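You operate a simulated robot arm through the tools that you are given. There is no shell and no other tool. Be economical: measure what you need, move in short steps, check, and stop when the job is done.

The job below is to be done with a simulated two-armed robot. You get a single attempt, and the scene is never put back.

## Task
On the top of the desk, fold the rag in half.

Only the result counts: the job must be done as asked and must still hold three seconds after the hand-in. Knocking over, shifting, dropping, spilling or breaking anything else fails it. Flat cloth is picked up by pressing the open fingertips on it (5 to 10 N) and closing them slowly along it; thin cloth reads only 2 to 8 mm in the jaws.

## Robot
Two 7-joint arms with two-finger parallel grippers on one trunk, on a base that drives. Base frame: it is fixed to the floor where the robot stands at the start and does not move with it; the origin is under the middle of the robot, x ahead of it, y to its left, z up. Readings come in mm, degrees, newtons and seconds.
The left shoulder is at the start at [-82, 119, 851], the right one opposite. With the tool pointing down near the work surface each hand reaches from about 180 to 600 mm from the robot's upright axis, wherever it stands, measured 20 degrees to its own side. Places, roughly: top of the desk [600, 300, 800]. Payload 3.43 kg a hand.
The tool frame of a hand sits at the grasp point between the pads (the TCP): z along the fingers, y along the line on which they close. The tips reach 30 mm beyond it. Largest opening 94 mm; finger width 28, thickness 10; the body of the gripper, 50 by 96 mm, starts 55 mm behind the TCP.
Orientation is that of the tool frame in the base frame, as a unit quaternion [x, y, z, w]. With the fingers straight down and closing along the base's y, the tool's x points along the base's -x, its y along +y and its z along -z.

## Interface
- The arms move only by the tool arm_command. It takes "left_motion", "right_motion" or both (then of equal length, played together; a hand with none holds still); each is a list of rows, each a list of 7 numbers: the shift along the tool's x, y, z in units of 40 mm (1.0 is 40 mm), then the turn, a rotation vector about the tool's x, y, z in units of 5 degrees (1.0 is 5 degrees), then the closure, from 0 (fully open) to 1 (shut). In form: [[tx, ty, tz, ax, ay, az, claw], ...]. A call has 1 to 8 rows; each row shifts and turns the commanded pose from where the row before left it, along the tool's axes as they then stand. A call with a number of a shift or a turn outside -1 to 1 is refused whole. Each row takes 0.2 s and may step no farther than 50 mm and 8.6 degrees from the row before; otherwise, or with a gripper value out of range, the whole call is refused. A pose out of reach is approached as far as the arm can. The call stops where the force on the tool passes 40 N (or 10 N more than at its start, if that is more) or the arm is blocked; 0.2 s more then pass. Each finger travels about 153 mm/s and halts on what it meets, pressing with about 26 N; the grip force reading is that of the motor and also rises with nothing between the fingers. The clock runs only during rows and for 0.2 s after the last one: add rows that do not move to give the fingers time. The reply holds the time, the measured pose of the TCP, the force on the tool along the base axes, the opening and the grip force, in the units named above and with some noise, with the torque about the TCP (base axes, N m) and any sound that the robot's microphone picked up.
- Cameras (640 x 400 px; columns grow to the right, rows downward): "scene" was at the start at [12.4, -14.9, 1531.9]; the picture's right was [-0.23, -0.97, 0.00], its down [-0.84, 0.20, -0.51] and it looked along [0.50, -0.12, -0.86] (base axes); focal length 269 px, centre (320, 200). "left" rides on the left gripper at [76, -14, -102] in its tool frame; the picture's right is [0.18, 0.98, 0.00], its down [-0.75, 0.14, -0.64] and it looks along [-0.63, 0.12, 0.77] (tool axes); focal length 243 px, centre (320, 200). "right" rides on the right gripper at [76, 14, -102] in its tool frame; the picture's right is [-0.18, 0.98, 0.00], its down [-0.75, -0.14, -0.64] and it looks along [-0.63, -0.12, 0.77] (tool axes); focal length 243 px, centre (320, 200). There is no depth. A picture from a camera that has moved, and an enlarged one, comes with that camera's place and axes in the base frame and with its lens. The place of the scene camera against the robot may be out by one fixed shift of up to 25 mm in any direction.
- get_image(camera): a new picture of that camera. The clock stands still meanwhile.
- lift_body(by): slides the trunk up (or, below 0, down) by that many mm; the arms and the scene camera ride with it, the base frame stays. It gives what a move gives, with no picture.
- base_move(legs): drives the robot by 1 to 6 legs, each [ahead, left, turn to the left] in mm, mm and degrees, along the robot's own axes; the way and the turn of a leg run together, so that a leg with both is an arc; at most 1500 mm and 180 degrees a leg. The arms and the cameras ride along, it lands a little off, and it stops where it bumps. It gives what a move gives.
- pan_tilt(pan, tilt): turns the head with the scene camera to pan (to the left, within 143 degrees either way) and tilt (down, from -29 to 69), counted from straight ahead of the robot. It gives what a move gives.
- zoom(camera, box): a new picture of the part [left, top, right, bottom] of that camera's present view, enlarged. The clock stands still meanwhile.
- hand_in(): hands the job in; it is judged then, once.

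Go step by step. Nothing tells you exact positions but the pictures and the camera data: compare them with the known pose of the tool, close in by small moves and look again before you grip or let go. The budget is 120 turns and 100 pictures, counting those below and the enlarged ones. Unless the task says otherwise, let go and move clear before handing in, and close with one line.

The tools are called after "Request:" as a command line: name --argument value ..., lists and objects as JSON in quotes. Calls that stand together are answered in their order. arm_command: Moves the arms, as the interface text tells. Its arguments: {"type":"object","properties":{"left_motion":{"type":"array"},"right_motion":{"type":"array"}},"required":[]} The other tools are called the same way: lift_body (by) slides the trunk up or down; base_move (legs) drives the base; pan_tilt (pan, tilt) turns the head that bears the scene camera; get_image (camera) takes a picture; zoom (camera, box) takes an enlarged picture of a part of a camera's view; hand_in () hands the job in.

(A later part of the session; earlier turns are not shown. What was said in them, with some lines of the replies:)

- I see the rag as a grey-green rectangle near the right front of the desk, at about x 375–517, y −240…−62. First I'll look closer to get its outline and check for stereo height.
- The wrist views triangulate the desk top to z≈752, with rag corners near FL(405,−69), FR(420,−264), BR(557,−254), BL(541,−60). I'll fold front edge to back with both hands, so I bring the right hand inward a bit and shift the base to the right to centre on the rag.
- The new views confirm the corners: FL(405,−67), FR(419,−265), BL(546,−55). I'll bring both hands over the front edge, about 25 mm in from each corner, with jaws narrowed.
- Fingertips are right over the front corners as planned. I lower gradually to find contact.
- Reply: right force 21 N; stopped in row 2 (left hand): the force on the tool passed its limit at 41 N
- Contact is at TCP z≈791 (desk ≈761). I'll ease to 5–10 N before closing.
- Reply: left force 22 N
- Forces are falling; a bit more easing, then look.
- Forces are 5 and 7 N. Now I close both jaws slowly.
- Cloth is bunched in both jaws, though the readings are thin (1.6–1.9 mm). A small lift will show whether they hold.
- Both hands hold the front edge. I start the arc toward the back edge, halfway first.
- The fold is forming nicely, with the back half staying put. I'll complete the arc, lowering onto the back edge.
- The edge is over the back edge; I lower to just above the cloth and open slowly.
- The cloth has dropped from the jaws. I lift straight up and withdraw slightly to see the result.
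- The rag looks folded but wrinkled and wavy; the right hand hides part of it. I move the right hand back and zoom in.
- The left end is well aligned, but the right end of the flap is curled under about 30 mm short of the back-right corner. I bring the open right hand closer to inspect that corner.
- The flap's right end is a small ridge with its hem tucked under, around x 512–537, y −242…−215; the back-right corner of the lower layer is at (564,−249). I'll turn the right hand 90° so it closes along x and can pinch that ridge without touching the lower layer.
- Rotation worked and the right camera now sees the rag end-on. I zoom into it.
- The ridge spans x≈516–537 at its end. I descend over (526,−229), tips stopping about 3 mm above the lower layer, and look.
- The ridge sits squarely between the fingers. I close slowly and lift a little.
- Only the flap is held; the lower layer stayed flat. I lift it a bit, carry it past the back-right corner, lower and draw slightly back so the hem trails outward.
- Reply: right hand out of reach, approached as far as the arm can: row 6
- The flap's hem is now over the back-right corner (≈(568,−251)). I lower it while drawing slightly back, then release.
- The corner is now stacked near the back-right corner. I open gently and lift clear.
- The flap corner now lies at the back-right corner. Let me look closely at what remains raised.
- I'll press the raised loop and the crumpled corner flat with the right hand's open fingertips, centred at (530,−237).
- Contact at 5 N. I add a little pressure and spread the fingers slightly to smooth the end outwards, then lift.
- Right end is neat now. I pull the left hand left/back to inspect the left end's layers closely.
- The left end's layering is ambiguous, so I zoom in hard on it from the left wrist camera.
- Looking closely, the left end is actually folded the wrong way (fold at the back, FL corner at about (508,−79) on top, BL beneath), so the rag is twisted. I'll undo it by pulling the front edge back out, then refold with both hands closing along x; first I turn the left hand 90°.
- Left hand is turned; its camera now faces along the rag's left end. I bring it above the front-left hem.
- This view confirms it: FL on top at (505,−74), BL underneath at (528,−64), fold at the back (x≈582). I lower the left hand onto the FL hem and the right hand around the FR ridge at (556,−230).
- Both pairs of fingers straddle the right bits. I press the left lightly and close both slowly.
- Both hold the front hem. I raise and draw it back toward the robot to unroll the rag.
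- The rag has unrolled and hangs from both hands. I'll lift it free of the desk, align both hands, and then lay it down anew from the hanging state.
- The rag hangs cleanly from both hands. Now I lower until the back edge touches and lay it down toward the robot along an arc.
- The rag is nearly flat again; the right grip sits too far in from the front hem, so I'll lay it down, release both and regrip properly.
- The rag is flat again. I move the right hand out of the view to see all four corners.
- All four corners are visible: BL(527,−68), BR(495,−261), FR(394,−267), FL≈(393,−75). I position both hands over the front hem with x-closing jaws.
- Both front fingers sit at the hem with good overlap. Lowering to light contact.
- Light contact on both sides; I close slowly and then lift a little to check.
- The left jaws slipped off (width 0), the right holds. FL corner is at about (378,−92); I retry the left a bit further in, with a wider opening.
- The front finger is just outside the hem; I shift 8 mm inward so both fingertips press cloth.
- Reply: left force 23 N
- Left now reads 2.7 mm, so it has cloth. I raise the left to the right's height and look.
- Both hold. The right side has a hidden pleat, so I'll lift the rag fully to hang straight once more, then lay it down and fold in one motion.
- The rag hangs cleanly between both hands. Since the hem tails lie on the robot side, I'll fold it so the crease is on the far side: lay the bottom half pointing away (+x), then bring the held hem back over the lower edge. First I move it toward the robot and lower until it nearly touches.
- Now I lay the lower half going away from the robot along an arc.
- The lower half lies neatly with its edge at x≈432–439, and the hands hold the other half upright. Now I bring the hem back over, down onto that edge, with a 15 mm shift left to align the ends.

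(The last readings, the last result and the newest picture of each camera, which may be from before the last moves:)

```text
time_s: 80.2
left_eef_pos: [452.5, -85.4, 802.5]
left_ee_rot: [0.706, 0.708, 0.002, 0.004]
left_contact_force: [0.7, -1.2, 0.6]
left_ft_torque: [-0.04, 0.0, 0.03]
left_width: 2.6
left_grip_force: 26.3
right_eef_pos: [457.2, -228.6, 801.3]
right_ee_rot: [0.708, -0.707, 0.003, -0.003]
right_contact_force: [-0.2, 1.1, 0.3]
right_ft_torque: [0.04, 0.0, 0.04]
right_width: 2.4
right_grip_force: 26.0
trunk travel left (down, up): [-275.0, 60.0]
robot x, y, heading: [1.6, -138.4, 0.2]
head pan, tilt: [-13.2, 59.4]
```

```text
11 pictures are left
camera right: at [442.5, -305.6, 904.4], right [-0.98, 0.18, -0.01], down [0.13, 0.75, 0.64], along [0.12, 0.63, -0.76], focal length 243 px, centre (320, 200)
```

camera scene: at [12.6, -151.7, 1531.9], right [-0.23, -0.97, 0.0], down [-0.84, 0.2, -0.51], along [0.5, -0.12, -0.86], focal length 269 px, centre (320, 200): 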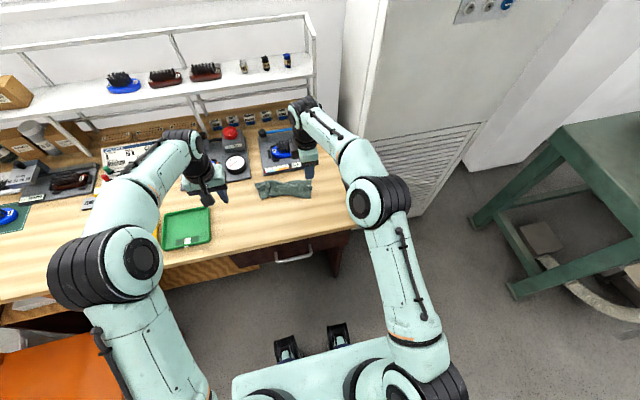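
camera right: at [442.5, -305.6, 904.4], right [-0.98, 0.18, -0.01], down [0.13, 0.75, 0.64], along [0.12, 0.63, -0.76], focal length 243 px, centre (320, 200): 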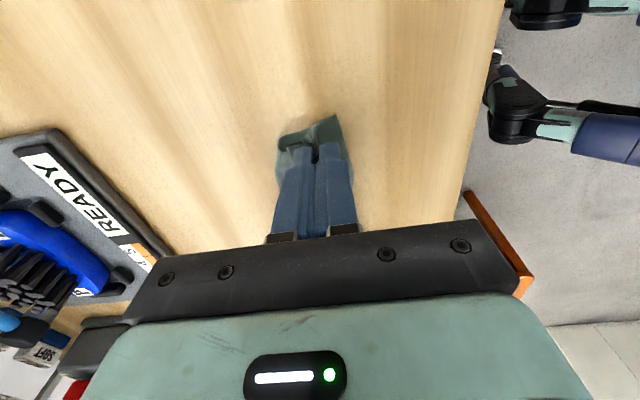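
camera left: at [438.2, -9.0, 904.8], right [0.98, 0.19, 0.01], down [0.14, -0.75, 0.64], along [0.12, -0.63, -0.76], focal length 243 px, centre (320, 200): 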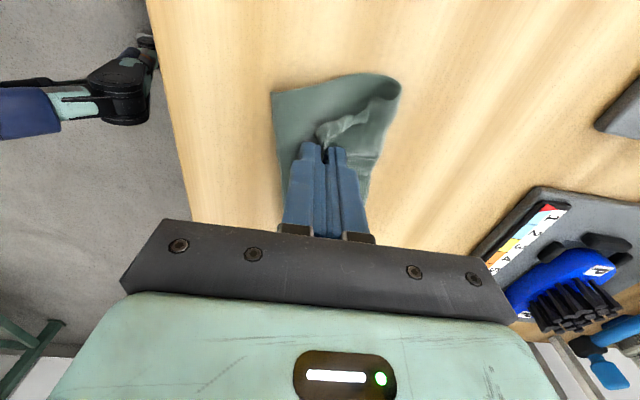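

Left looks right; the right end seems to have a longer tail. I lower, release slowly, lift both straight up and look.

Request:
arm_command --left_motion '[[0, 0, 0.15, 0, 0, 0, 1], [0, -0.05, 0.05, 0, 0, 0, 1], [0, 0, 0, 0, 0, 0, 0.95], [0, 0, 0, 0, 0, 0, 0.9], [0, 0, 0, 0, 0, 0, 0.84], [0, 0, 0, 0, 0, 0, 0.78], [0, 0, -0.2, 0, 0, 0, 0.74], [0, 0, -0.5, 0, 0, 0, 0.74]]' --right_motion '[[0, 0, 0.15, 0, 0, 0, 1], [0, 0.05, 0.03, 0, 0, 0, 1], [0, 0, 0, 0, 0, 0, 0.95], [0, 0, 0, 0, 0, 0, 0.9], [0, 0, 0, 0, 0, 0, 0.84], [0, 0, 0, 0, 0, 0, 0.78], [0, 0, -0.2, 0, 0, 0, 0.74], [0, 0, -0.5, 0, 0, 0, 0.74]]'

Request:
arm_command --left_motion '[[0, 0, -0.8, 0, 0, 0, 0.74], [0.5, 0, -0.8, 0, 0, 0, 0.74], [0.9, 0, 0, 0, 0, 0, 0.74], [0.9, 0, 0, 0, 0, 0, 0.74], [0.9, 0, 0, 0, 0, 0, 0.74]]' --right_motion '[[0, 0, -0.8, 0, 0, 0, 0.74], [0, 0.5, -0.8, 0, 0, 0, 0.74], [0, 1, 0, 0, 0, 0, 0.74], [0.5, 1, 0, 0, 0, 0, 0.74], [0.8, 0.8, 0, 0, 0, 0, 0.74]]'

Request:
zoom --camera "scene" --box '[240, 160, 352, 230]'

```text
time_s: 82.0
left_eef_pos: [450.4, -84.6, 819.7]
left_ee_rot: [0.707, 0.708, 0.002, 0.003]
left_contact_force: [0.4, 0.8, -0.1]
left_ft_torque: [-0.04, 0.0, -0.01]
left_width: 24.4
left_grip_force: 0.0
right_eef_pos: [454.7, -229.3, 821.9]
right_ee_rot: [0.707, -0.707, 0.004, -0.004]
right_contact_force: [-0.2, -0.3, -0.1]
right_ft_torque: [-0.01, -0.03, 0.02]
right_width: 24.5
right_grip_force: 0.1
trunk travel left (down, up): [-275.0, 60.0]
robot x, y, heading: [-3.4, -134.8, 0.2]
head pan, tilt: [-13.2, 59.4]
```

```text
time_s: 83.2
left_eef_pos: [451.5, 42.2, 884.4]
left_ee_rot: [0.707, 0.707, 0.001, 0.003]
left_contact_force: [0.3, 0.4, -0.1]
left_ft_torque: [0.01, 0.0, 0.0]
left_width: 24.2
left_grip_force: 0.1
right_eef_pos: [322.9, -280.8, 887.3]
right_ee_rot: [0.708, -0.706, 0.003, -0.005]
right_contact_force: [0.3, 0.0, 0.2]
right_ft_torque: [-0.01, -0.04, 0.01]
right_width: 24.2
right_grip_force: 0.2
trunk travel left (down, up): [-275.0, 60.0]
robot x, y, heading: [0.9, -134.2, -0.0]
head pan, tilt: [-13.2, 59.4]
```

```text
5.71 times, centred on (296, 195) of scene
camera zoom: at [11.7, -151.6, 1531.9], right [-0.23, -0.97, 0.0], down [-0.84, 0.2, -0.51], along [0.5, -0.12, -0.86], focal length 1539 px, centre (457, 229)
```

zoom: 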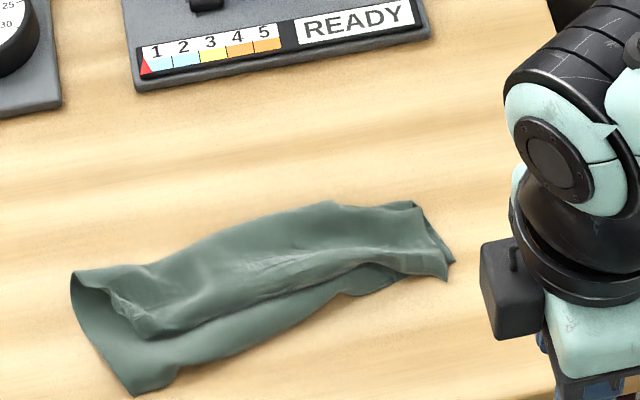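

Much better: a clean fold with its crease at the far side. Only the front-left upper corner (≈(447,−74)) falls ~34 mm short of the lower corner (≈(413,−60)); I look closer at it.

Request:
zoom --camera "left" --box '[240, 120, 400, 240]'

```text
3.33 times, centred on (320, 180) of left
camera zoom: at [436.2, 118.6, 988.0], right [0.98, 0.18, 0.01], down [0.14, -0.75, 0.65], along [0.12, -0.63, -0.76], focal length 809 px, centre (320, 267)
```

zoom: 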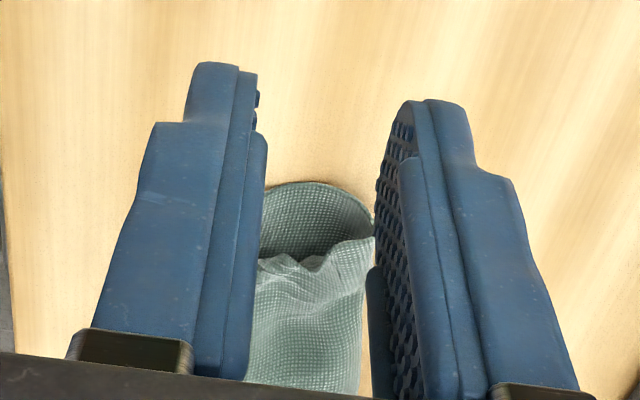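

The upper corner stands slightly raised with a gap beneath, so a hovering pinch should catch only the upper layer. I go over (454,−84) and lower to just above the lower layer.

Request:
arm_command --left_motion '[[-0.8, 0.06, 0, 0, 0, 0, 0.66], [-0.8, 0, 0, 0, 0, 0, 0.66], [-0.8, 0, 0, 0, 0, 0, 0.66], [-0.75, 0, 0, 0, 0, 0, 0.66], [0, 0, 0.8, 0, 0, 0, 0.66], [0, 0, 0.8, 0, 0, 0, 0.66], [0, 0, 0.45, 0, 0, 0, 0.66], [0, 0, 0.15, 0, 0, 0, 0.66]]'

Request:
zoom --camera "left" --box '[220, 60, 440, 240]'

```text
time_s: 85.0
left_eef_pos: [455.9, -82.7, 798.9]
left_ee_rot: [0.706, 0.708, 0.002, 0.003]
left_contact_force: [0.2, 0.4, -0.6]
left_ft_torque: [0.01, -0.03, 0.0]
left_width: 32.1
left_grip_force: 0.0
right_eef_pos: [323.2, -279.7, 887.4]
right_ee_rot: [0.708, -0.706, 0.003, -0.004]
right_contact_force: [-0.7, -0.4, 0.0]
right_ft_torque: [0.0, 0.01, -0.01]
right_width: 24.2
right_grip_force: 0.1
trunk travel left (down, up): [-275.0, 60.0]
robot x, y, heading: [0.4, -141.0, 0.2]
head pan, tilt: [-13.2, 59.4]
```

```text
2.22 times, centred on (330, 150) of left
camera zoom: at [440.7, -6.3, 900.4], right [0.98, 0.19, 0.01], down [0.14, -0.75, 0.64], along [0.12, -0.63, -0.76], focal length 539 px, centre (298, 311)
```

zoom: 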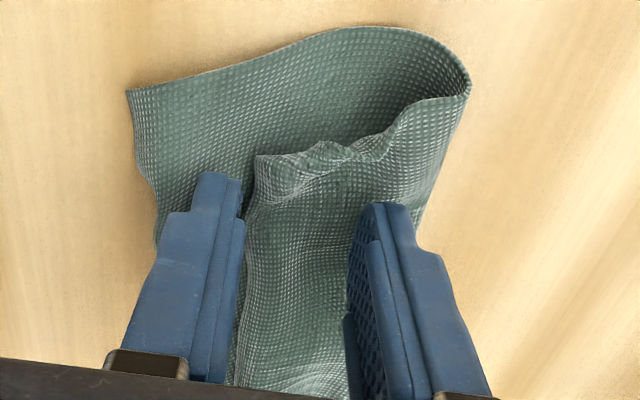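

The upper hem is nicely framed between the fingers. I lower 3 mm more, close slowly and lift slightly.

Request:
arm_command --left_motion '[[0, 0, 0.1, 0, 0, 0, 0.68], [0, 0, 0.02, 0, 0, 0, 0.74], [0, 0, 0, 0, 0, 0, 0.8], [0, 0, 0, 0, 0, 0, 0.86], [0, 0, 0, 0, 0, 0, 0.92], [0, 0, 0, 0, 0, 0, 1], [0, 0, 0, 0, 0, 0, 1], [0, 0, -0.2, 0, 0, 0, 1]]'

Request:
zoom --camera "left" --box '[220, 60, 440, 240]'

```text
time_s: 86.8
left_eef_pos: [454.4, -82.8, 800.3]
left_ee_rot: [0.706, 0.708, 0.0, 0.003]
left_contact_force: [-0.4, -0.4, 0.3]
left_ft_torque: [0.02, -0.02, 0.01]
left_width: 2.8
left_grip_force: 26.2
right_eef_pos: [322.7, -280.7, 886.8]
right_ee_rot: [0.707, -0.707, 0.002, -0.002]
right_contact_force: [1.2, 0.4, 0.8]
right_ft_torque: [-0.02, -0.01, 0.0]
right_width: 24.4
right_grip_force: 0.1
trunk travel left (down, up): [-275.0, 60.0]
robot x, y, heading: [1.7, -134.2, -0.2]
head pan, tilt: [-13.2, 59.4]
```

```text
2.22 times, centred on (330, 150) of left
camera zoom: at [439.1, -6.8, 903.2], right [0.98, 0.19, 0.01], down [0.14, -0.75, 0.64], along [0.12, -0.63, -0.76], focal length 539 px, centre (298, 311)
```

zoom: 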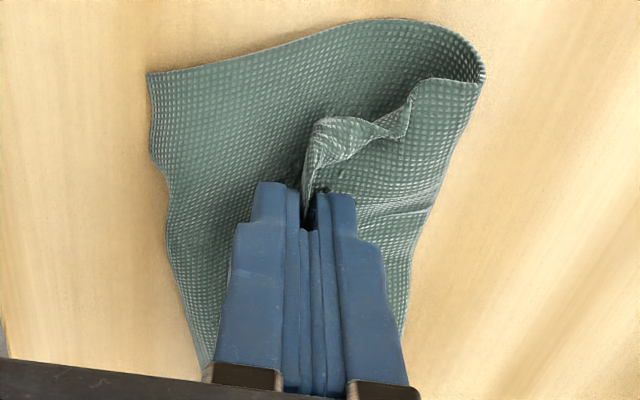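

Only the upper layer is held. I draw it 28 mm toward the robot and 8 mm left, lower and release.

Request:
arm_command --left_motion '[[0, 0, -0.2, 0, 0, 0, 1], [0.05, -0.2, 0, 0, 0, 0, 1], [0.1, -0.25, 0, 0, 0, 0, 1], [0.1, -0.25, 0.1, 0, 0, 0, 1], [0, -0.05, 0.15, 0, 0, 0, 1], [0, 0, 0.1, 0, 0, 0, 1], [0, 0, 0, 0, 0, 0, 0.95], [0, 0, 0, 0, 0, 0, 0.9]]'

Request:
arm_command --left_motion '[[0, 0, 0, 0, 0, 0, 0.84], [0, 0, 0, 0, 0, 0, 0.78], [0, 0, -0.2, 0, 0, 0, 0.74], [0, 0, -0.6, 0, 0, 0, 0.74], [0, 0, -0.8, 0, 0, 0, 0.74], [0.8, 0, -0.5, 0, 0, 0, 0.74], [0.9, 0, 0, 0, 0, 0, 0.74], [0.9, 0, 0, 0, 0, 0, 0.74]]'

Request:
zoom --camera "scene" --box '[240, 160, 352, 230]'

```text
time_s: 88.6
left_eef_pos: [423.4, -74.9, 794.8]
left_ee_rot: [0.707, 0.708, 0.002, 0.004]
left_contact_force: [-0.4, -0.4, -0.1]
left_ft_torque: [-0.02, 0.0, 0.01]
left_width: 9.4
left_grip_force: 0.2
right_eef_pos: [322.9, -280.8, 887.2]
right_ee_rot: [0.708, -0.707, 0.002, -0.004]
right_contact_force: [-0.7, -0.1, -0.1]
right_ft_torque: [-0.01, 0.01, 0.0]
right_width: 24.2
right_grip_force: 0.0
trunk travel left (down, up): [-275.0, 60.0]
robot x, y, heading: [-1.6, -136.3, 0.2]
head pan, tilt: [-13.2, 59.4]
```

```text
time_s: 90.4
left_eef_pos: [422.5, 32.5, 879.0]
left_ee_rot: [0.706, 0.708, 0.002, 0.003]
left_contact_force: [0.2, 0.3, 0.3]
left_ft_torque: [-0.05, -0.03, 0.01]
left_width: 24.4
left_grip_force: 0.1
right_eef_pos: [323.2, -280.2, 887.8]
right_ee_rot: [0.708, -0.706, 0.002, -0.003]
right_contact_force: [-0.4, 0.3, -1.1]
right_ft_torque: [0.0, -0.02, -0.02]
right_width: 24.5
right_grip_force: 0.2
trunk travel left (down, up): [-275.0, 60.0]
robot x, y, heading: [-0.9, -135.3, 0.1]
head pan, tilt: [-13.2, 59.4]
```

```text
5.71 times, centred on (296, 195) of scene
camera zoom: at [12.4, -150.9, 1531.9], right [-0.23, -0.97, 0.0], down [-0.84, 0.2, -0.51], along [0.5, -0.12, -0.86], focal length 1539 px, centre (457, 229)
```

zoom: 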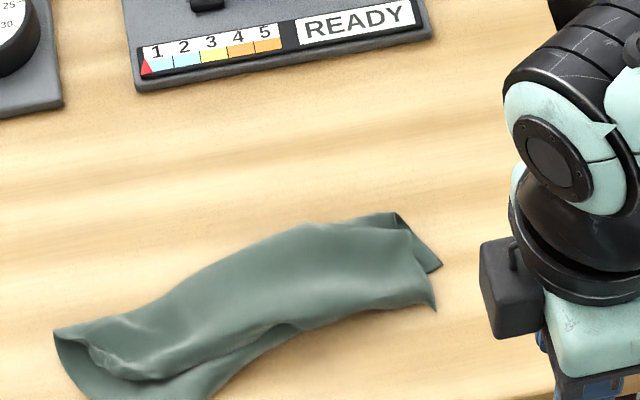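

The left end shifted toward the desk front as a whole; I check it and the desk edge.

Request:
zoom --camera "scene" --box '[236, 180, 348, 250]'

```text
5.71 times, centred on (292, 215) of scene
camera zoom: at [12.4, -150.9, 1531.9], right [-0.23, -0.97, 0.0], down [-0.84, 0.2, -0.51], along [0.5, -0.12, -0.86], focal length 1539 px, centre (480, 114)
```

zoom: 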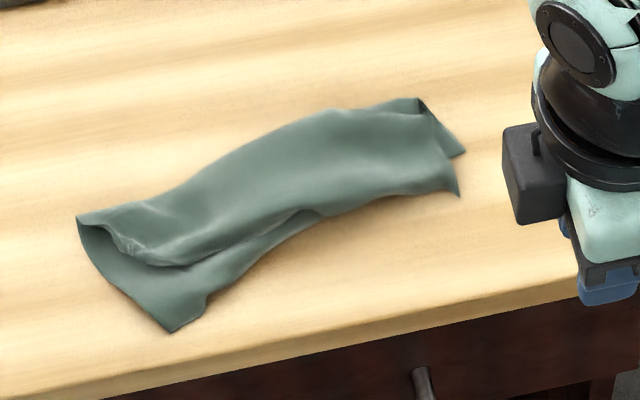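

The upper layer is still ~40 mm short at the left corner because the lower layer slid along. I'll regrip the hem there and, instead of dragging, lift it upright over the wanted crease line before laying it down again.

Request:
arm_command --left_motion '[[-0.7, 0.06, 0, 0, 0, 0, 0.66], [-0.7, 0, 0, 0, 0, 0, 0.66], [-0.7, 0, 0, 0, 0, 0, 0.66], [-0.64, 0, 0, 0, 0, 0, 0.66], [0, 0, 0.8, 0, 0, 0, 0.66], [0, 0, 0.7, 0, 0, 0, 0.66], [0, 0, 0.4, 0, 0, 0, 0.66], [0, 0, 0.1, 0, 0, 0, 0.66]]'

Request:
zoom --camera "left" --box '[220, 60, 440, 240]'

```text
time_s: 92.2
left_eef_pos: [427.3, -79.0, 797.5]
left_ee_rot: [0.707, 0.707, 0.003, 0.004]
left_contact_force: [-0.6, -0.2, 0.6]
left_ft_torque: [0.01, 0.04, -0.01]
left_width: 32.2
left_grip_force: 0.1
right_eef_pos: [323.1, -280.7, 887.5]
right_ee_rot: [0.707, -0.707, 0.003, -0.004]
right_contact_force: [0.3, 0.4, -0.4]
right_ft_torque: [-0.01, 0.03, 0.01]
right_width: 24.6
right_grip_force: 0.0
trunk travel left (down, up): [-275.0, 60.0]
robot x, y, heading: [-1.6, -136.8, 0.0]
head pan, tilt: [-13.2, 59.4]
```

```text
2.22 times, centred on (330, 150) of left
camera zoom: at [412.8, -1.7, 900.9], right [0.98, 0.19, 0.01], down [0.14, -0.75, 0.64], along [0.12, -0.63, -0.76], focal length 539 px, centre (298, 311)
```

zoom: 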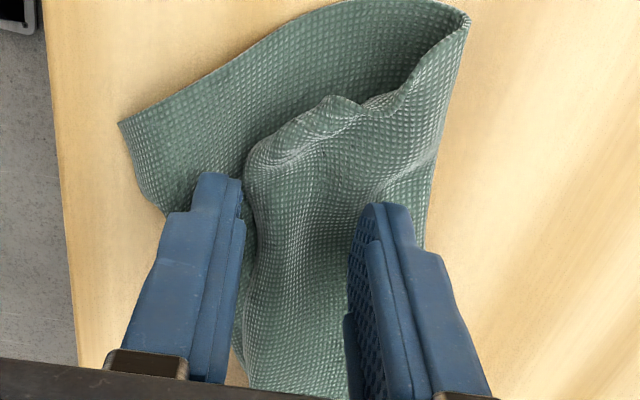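

Good framing again. I close on the upper hem, then raise it upright toward (453,−49).

Request:
arm_command --left_motion '[[0, 0, 0.05, 0, 0, 0, 0.7], [0, 0, 0.02, 0, 0, 0, 0.78], [0, 0, 0, 0, 0, 0, 0.85], [0, 0, 0, 0, 0, 0, 0.92], [0, 0, 0, 0, 0, 0, 1], [0, 0, 0, 0, 0, 0, 1], [0.1, 0.1, -0.3, 0, 0, 0, 1], [0.15, 0.15, -0.3, 0, 0, 0, 1]]'

Request:
arm_command --left_motion '[[0.15, 0.15, -0.3, 0, 0, 0, 1], [0.15, 0.15, -0.3, 0, 0, 0, 1], [0.1, 0.1, -0.25, 0, 0, 0, 1], [0.1, 0, 0, 0, 0, 0, 1], [0, 0, 0, 0, 0, 0, 1]]'

Request:
zoom --camera "left" --box '[180, 20, 440, 240]'

```text
time_s: 94.0
left_eef_pos: [437.3, -68.6, 818.5]
left_ee_rot: [0.707, 0.707, 0.002, 0.002]
left_contact_force: [0.2, 0.9, 1.5]
left_ft_torque: [-0.02, -0.01, 0.01]
left_width: 3.0
left_grip_force: 25.9
right_eef_pos: [322.9, -281.5, 886.9]
right_ee_rot: [0.708, -0.706, 0.002, -0.003]
right_contact_force: [-0.4, 0.0, 0.1]
right_ft_torque: [0.0, -0.01, 0.0]
right_width: 24.5
right_grip_force: 0.1
trunk travel left (down, up): [-275.0, 60.0]
robot x, y, heading: [1.8, -137.1, 0.1]
head pan, tilt: [-13.2, 59.4]
```

```text
time_s: 95.2
left_eef_pos: [451.4, -46.7, 854.7]
left_ee_rot: [0.706, 0.708, 0.003, 0.003]
left_contact_force: [0.8, 0.6, -0.3]
left_ft_torque: [-0.01, 0.02, 0.02]
left_width: 2.9
left_grip_force: 25.6
right_eef_pos: [322.8, -280.7, 888.3]
right_ee_rot: [0.708, -0.706, 0.002, -0.005]
right_contact_force: [0.3, 0.7, -0.4]
right_ft_torque: [-0.01, 0.02, 0.02]
right_width: 24.2
right_grip_force: 0.0
trunk travel left (down, up): [-275.0, 60.0]
robot x, y, heading: [1.3, -137.0, -0.1]
head pan, tilt: [-13.2, 59.4]
```

```text
1.82 times, centred on (310, 130) of left
camera zoom: at [437.2, 28.8, 957.8], right [0.98, 0.19, 0.01], down [0.14, -0.75, 0.64], along [0.12, -0.63, -0.76], focal length 441 px, centre (338, 327)
```

zoom: 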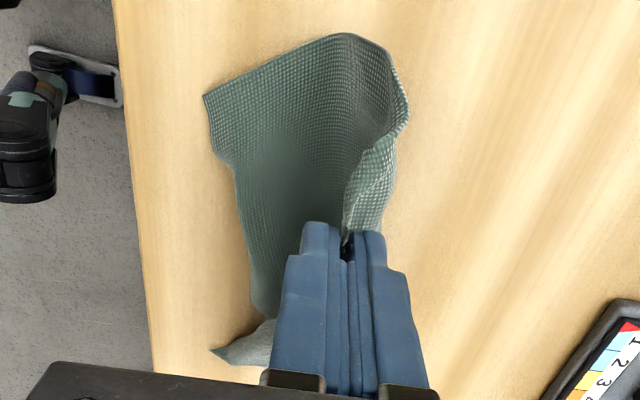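

The hem stands upright; the lower corner is now at about (392,−23). I lay the hem down onto it at about (408,−36) and release.

Request:
arm_command --left_motion '[[0.07, -0.25, 0.125, 0, 0, 0, 1], [0.07, -0.3, 0.2, 0, 0, 0, 1], [0.07, -0.25, 0.275, 0, 0, 0, 1], [0.07, -0.175, 0.325, 0, 0, 0, 1], [0, -0.075, 0.325, 0, 0, 0, 1], [0, -0.025, 0.2, 0, 0, 0, 1], [0, 0, 0, 0, 0, 0, 0.95], [0, 0, 0, 0, 0, 0, 0.9]]'

Request:
arm_command --left_motion '[[0, 0, 0, 0, 0, 0, 0.84], [0, 0, 0, 0, 0, 0, 0.78], [0, 0, -0.2, 0, 0, 0, 0.74], [0, 0, -0.6, 0, 0, 0, 0.74], [0, 0, -0.8, 0, 0, 0, 0.74], [0.8, 0, -0.5, 0, 0, 0, 0.74], [0.9, 0, 0, 0, 0, 0, 0.74], [0.9, 0, 0, 0, 0, 0, 0.74]]'

Request:
zoom --camera "scene" --box '[228, 175, 348, 250]'

```text
time_s: 97.0
left_eef_pos: [409.6, -36.2, 796.4]
left_ee_rot: [0.707, 0.707, 0.001, 0.003]
left_contact_force: [0.1, 0.0, -0.5]
left_ft_torque: [0.01, 0.02, 0.01]
left_width: 9.6
left_grip_force: 0.0
right_eef_pos: [323.1, -281.4, 887.2]
right_ee_rot: [0.708, -0.707, 0.002, -0.004]
right_contact_force: [0.4, 0.6, -0.1]
right_ft_torque: [-0.01, 0.01, 0.02]
right_width: 24.4
right_grip_force: 0.0
trunk travel left (down, up): [-275.0, 60.0]
robot x, y, heading: [-1.4, -135.7, -0.0]
head pan, tilt: [-13.2, 59.4]
```

```text
time_s: 98.8
left_eef_pos: [409.4, 67.5, 879.6]
left_ee_rot: [0.707, 0.707, 0.001, 0.003]
left_contact_force: [0.1, 0.1, -0.1]
left_ft_torque: [-0.03, -0.01, 0.0]
left_width: 24.5
left_grip_force: 0.0
right_eef_pos: [323.4, -281.4, 887.8]
right_ee_rot: [0.708, -0.707, 0.003, -0.004]
right_contact_force: [0.2, 0.8, -0.2]
right_ft_torque: [-0.01, 0.0, 0.0]
right_width: 24.7
right_grip_force: 0.0
trunk travel left (down, up): [-275.0, 60.0]
robot x, y, heading: [-1.4, -136.7, -0.0]
head pan, tilt: [-13.2, 59.4]
```

```text
5.33 times, centred on (288, 212) of scene
camera zoom: at [12.5, -151.0, 1531.9], right [-0.23, -0.97, 0.0], down [-0.84, 0.2, -0.51], along [0.5, -0.12, -0.86], focal length 1437 px, centre (491, 133)
```

zoom: 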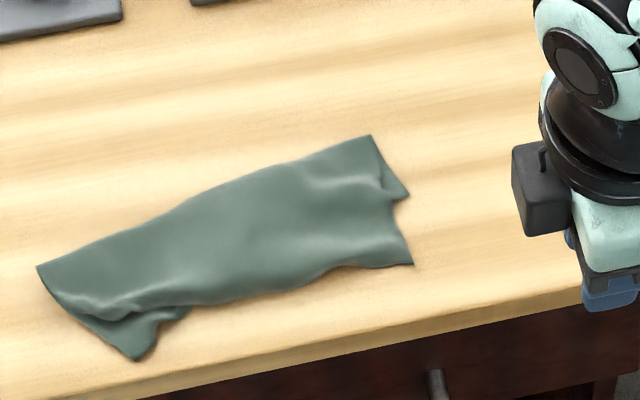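

The fold is good now, but the right upper corner overhangs the lower one by ~45 mm. I'll regrip the overhanging hem with the right hand at (413,−176), lift it upright, carry the crease back and re-lay it on the lower corner.

Request:
arm_command --right_motion '[[-0.52, -0.45, 0, 0, 0, 0, 0.7], [-0.52, -0.45, 0, 0, 0, 0, 0.7], [-0.52, -0.45, 0, 0, 0, 0, 0.7], [-0.52, -0.45, 0, 0, 0, 0, 0.7], [-0.54, -0.45, 0, 0, 0, 0, 0.7], [0, 0, 0.8, 0, 0, 0, 0.7], [0, 0, 0.8, 0, 0, 0, 0.7], [0, 0, 0.5, 0, 0, 0, 0.7]]'

Request:
arm_command --right_motion '[[0, 0, 0.2, 0, 0, 0, 0.7], [0, 0, 0.08, 0, 0, 0, 0.7], [0, 0, 0, 0, 0, 0, 0.7]]'

```text
time_s: 100.6
left_eef_pos: [409.3, 67.9, 878.8]
left_ee_rot: [0.706, 0.708, 0.002, 0.003]
left_contact_force: [-0.6, 0.8, -1.0]
left_ft_torque: [0.0, 0.0, 0.04]
left_width: 24.1
left_grip_force: 0.1
right_eef_pos: [413.5, -176.7, 804.3]
right_ee_rot: [0.708, -0.706, 0.003, -0.003]
right_contact_force: [0.3, -0.8, 0.0]
right_ft_torque: [0.03, -0.02, 0.01]
right_width: 28.3
right_grip_force: 0.1
trunk travel left (down, up): [-275.0, 60.0]
robot x, y, heading: [-1.4, -137.5, -0.0]
head pan, tilt: [-13.2, 59.4]
```

```text
time_s: 101.4
left_eef_pos: [409.3, 66.8, 880.3]
left_ee_rot: [0.707, 0.708, 0.002, 0.002]
left_contact_force: [0.4, 1.5, 1.0]
left_ft_torque: [0.04, -0.01, -0.01]
left_width: 24.2
left_grip_force: 0.0
right_eef_pos: [414.1, -175.5, 791.5]
right_ee_rot: [0.708, -0.706, 0.003, -0.004]
right_contact_force: [0.4, -0.1, 4.3]
right_ft_torque: [0.0, -0.06, 0.0]
right_width: 28.4
right_grip_force: 0.0
trunk travel left (down, up): [-275.0, 60.0]
robot x, y, heading: [0.8, -138.3, 0.0]
head pan, tilt: [-13.2, 59.4]
```

The tips press at 4 N; I close slowly and check the width.

Request:
arm_command --right_motion '[[0, 0, 0.02, 0, 0, 0, 0.74], [0, 0, 0, 0, 0, 0, 0.78], [0, 0, 0, 0, 0, 0, 0.82], [0, 0, 0, 0, 0, 0, 0.86], [0, 0, 0, 0, 0, 0, 0.91], [0, 0, 0, 0, 0, 0, 0.96], [0, 0, 0, 0, 0, 0, 1], [0, 0, 0, 0, 0, 0, 1]]'

```text
time_s: 103.2
left_eef_pos: [410.3, 67.5, 880.5]
left_ee_rot: [0.707, 0.708, 0.001, 0.003]
left_contact_force: [0.2, -0.2, 0.4]
left_ft_torque: [-0.01, 0.0, 0.01]
left_width: 24.5
left_grip_force: 0.1
right_eef_pos: [412.9, -176.0, 791.3]
right_ee_rot: [0.708, -0.707, 0.002, -0.005]
right_contact_force: [0.6, 0.3, 11.5]
right_ft_torque: [0.03, -0.16, 0.0]
right_width: 2.4
right_grip_force: 25.5
trunk travel left (down, up): [-275.0, 60.0]
robot x, y, heading: [-2.7, -137.8, 0.2]
head pan, tilt: [-13.2, 59.4]
```

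Gripped (2.4 mm). I lift the hem upright and carry it back to (495,−163).

Request:
arm_command --right_motion '[[0, 0, -0.5, 0, 0, 0, 1], [-0.05, -0.25, -0.38, 0, 0, 0, 1], [-0.05, -0.375, -0.3, 0, 0, 0, 1], [-0.075, -0.425, -0.2, 0, 0, 0, 1], [-0.075, -0.425, -0.12, 0, 0, 0, 1], [-0.05, -0.375, -0.05, 0, 0, 0, 1], [-0.025, -0.2, 0, 0, 0, 0, 1], [0, 0, 0, 0, 0, 0, 1]]'

Request:
get_image --camera "right"

```text
time_s: 105.0
left_eef_pos: [408.8, 67.3, 880.0]
left_ee_rot: [0.706, 0.708, 0.002, 0.004]
left_contact_force: [-0.4, 0.4, 0.5]
left_ft_torque: [-0.03, 0.02, 0.03]
left_width: 24.3
left_grip_force: 0.1
right_eef_pos: [494.0, -164.1, 853.6]
right_ee_rot: [0.708, -0.706, 0.003, -0.004]
right_contact_force: [0.1, -0.7, 0.7]
right_ft_torque: [0.0, -0.01, -0.01]
right_width: 2.5
right_grip_force: 25.8
trunk travel left (down, up): [-275.0, 60.0]
robot x, y, heading: [-3.0, -136.4, 0.1]
head pan, tilt: [-13.2, 59.4]
```

```text
1 pictures are left
camera right: at [480.3, -240.2, 956.3], right [-0.98, 0.18, -0.01], down [0.13, 0.75, 0.64], along [0.12, 0.63, -0.76], focal length 243 px, centre (320, 200)
```

right: 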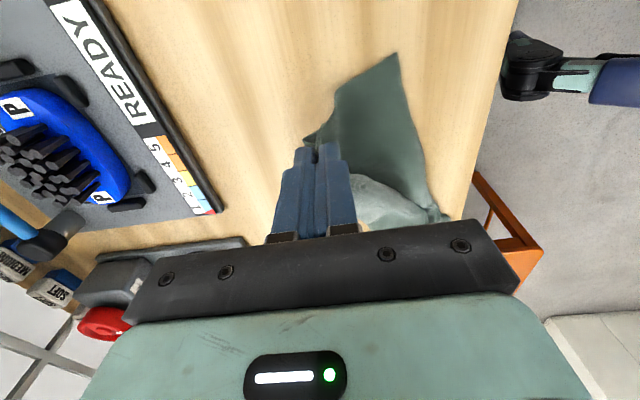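

The lower-right corner is at about (434,−201), exposed and flat. I lay the hem down onto it, ending at (443,−183), and release.

Request:
arm_command --right_motion '[[0.1, 0.25, 0.1, 0, 0, 0, 1], [0.125, 0.325, 0.175, 0, 0, 0, 1], [0.125, 0.3, 0.275, 0, 0, 0, 1], [0.075, 0.225, 0.325, 0, 0, 0, 1], [0.05, 0.125, 0.325, 0, 0, 0, 1], [0, 0.05, 0.225, 0, 0, 0, 1], [0, 0, 0, 0, 0, 0, 0.95], [0, 0, 0, 0, 0, 0, 0.9]]'

Request:
arm_command --right_motion '[[0, 0, 0, 0, 0, 0, 0.84], [0, 0, 0, 0, 0, 0, 0.78], [0, 0, -0.2, 0, 0, 0, 0.74], [0, 0, -0.6, 0, 0, 0, 0.74], [0, 0, -0.8, 0, 0, 0, 0.74], [0.3, 0.8, -0.5, 0, 0, 0, 0.74], [0.3, 0.9, 0, 0, 0, 0, 0.74], [0.3, 0.9, 0, 0, 0, 0, 0.74]]'

Request:
arm_command --right_motion '[[0.8, 0.6, 0, 0, 0, 0, 0.74], [0.8, 0, 0, 0, 0, 0, 0.74]]' --left_motion '[[0.4, 0, 0, 0, 0, 0, 0.74], [0, 0, 0, 0, 0, 0, 0.74]]'

Request:
zoom --camera "scene" --box '[228, 175, 348, 250]'

```text
time_s: 106.8
left_eef_pos: [409.6, 66.9, 880.2]
left_ee_rot: [0.706, 0.708, 0.001, 0.004]
left_contact_force: [0.0, 0.2, 0.3]
left_ft_torque: [0.01, 0.01, 0.01]
left_width: 24.3
left_grip_force: 0.1
right_eef_pos: [445.1, -182.1, 795.8]
right_ee_rot: [-0.707, 0.707, -0.003, 0.004]
right_contact_force: [-0.7, -0.3, -0.5]
right_ft_torque: [0.02, -0.02, -0.02]
right_width: 9.6
right_grip_force: 0.0
trunk travel left (down, up): [-275.0, 60.0]
robot x, y, heading: [-3.7, -137.7, 0.3]
head pan, tilt: [-13.2, 59.4]
```

```text
time_s: 108.6
left_eef_pos: [410.4, 66.6, 879.7]
left_ee_rot: [0.707, 0.707, 0.003, 0.002]
left_contact_force: [-0.2, 0.4, -0.7]
left_ft_torque: [-0.01, 0.0, 0.0]
left_width: 24.4
left_grip_force: 0.0
right_eef_pos: [339.5, -218.8, 878.2]
right_ee_rot: [0.708, -0.706, 0.003, -0.005]
right_contact_force: [-0.2, 0.4, 0.0]
right_ft_torque: [-0.01, -0.01, 0.0]
right_width: 24.3
right_grip_force: 0.1
trunk travel left (down, up): [-275.0, 60.0]
robot x, y, heading: [-1.6, -134.9, 0.2]
head pan, tilt: [-13.2, 59.4]
```

```text
time_s: 109.2
left_eef_pos: [409.7, 83.7, 878.7]
left_ee_rot: [0.706, 0.708, 0.002, 0.003]
left_contact_force: [0.7, 0.4, -1.5]
left_ft_torque: [0.01, -0.01, 0.0]
left_width: 24.3
left_grip_force: 0.1
right_eef_pos: [314.3, -284.0, 877.2]
right_ee_rot: [0.707, -0.707, 0.001, -0.004]
right_contact_force: [0.7, -0.5, 0.7]
right_ft_torque: [0.01, 0.02, 0.0]
right_width: 24.5
right_grip_force: 0.1
trunk travel left (down, up): [-275.0, 60.0]
robot x, y, heading: [0.1, -136.3, 0.0]
head pan, tilt: [-13.2, 59.4]
```

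```text
5.33 times, centred on (288, 212) of scene
camera zoom: at [13.1, -152.2, 1531.9], right [-0.23, -0.97, 0.0], down [-0.84, 0.2, -0.51], along [0.5, -0.12, -0.86], focal length 1437 px, centre (491, 133)
```

zoom: 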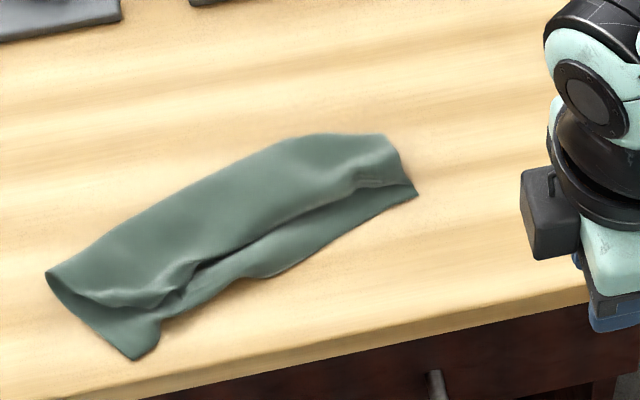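

The rag lies as a clean two-layer fold with its edges roughly parallel, the upper layer ending some 15–25 mm short of the lower edge. Both hands are open and clear, and nothing else looks disturbed. I have no pictures left, so I'm handing in.

Request:
hand_in

```text
The job is handed in.
```

I folded the rag in half on the desk top and handed it in, but the fold isn't exact: the top layer stops about 15–25 mm short of the bottom edge. Both hands had let go and were clear, and nothing else looked moved.
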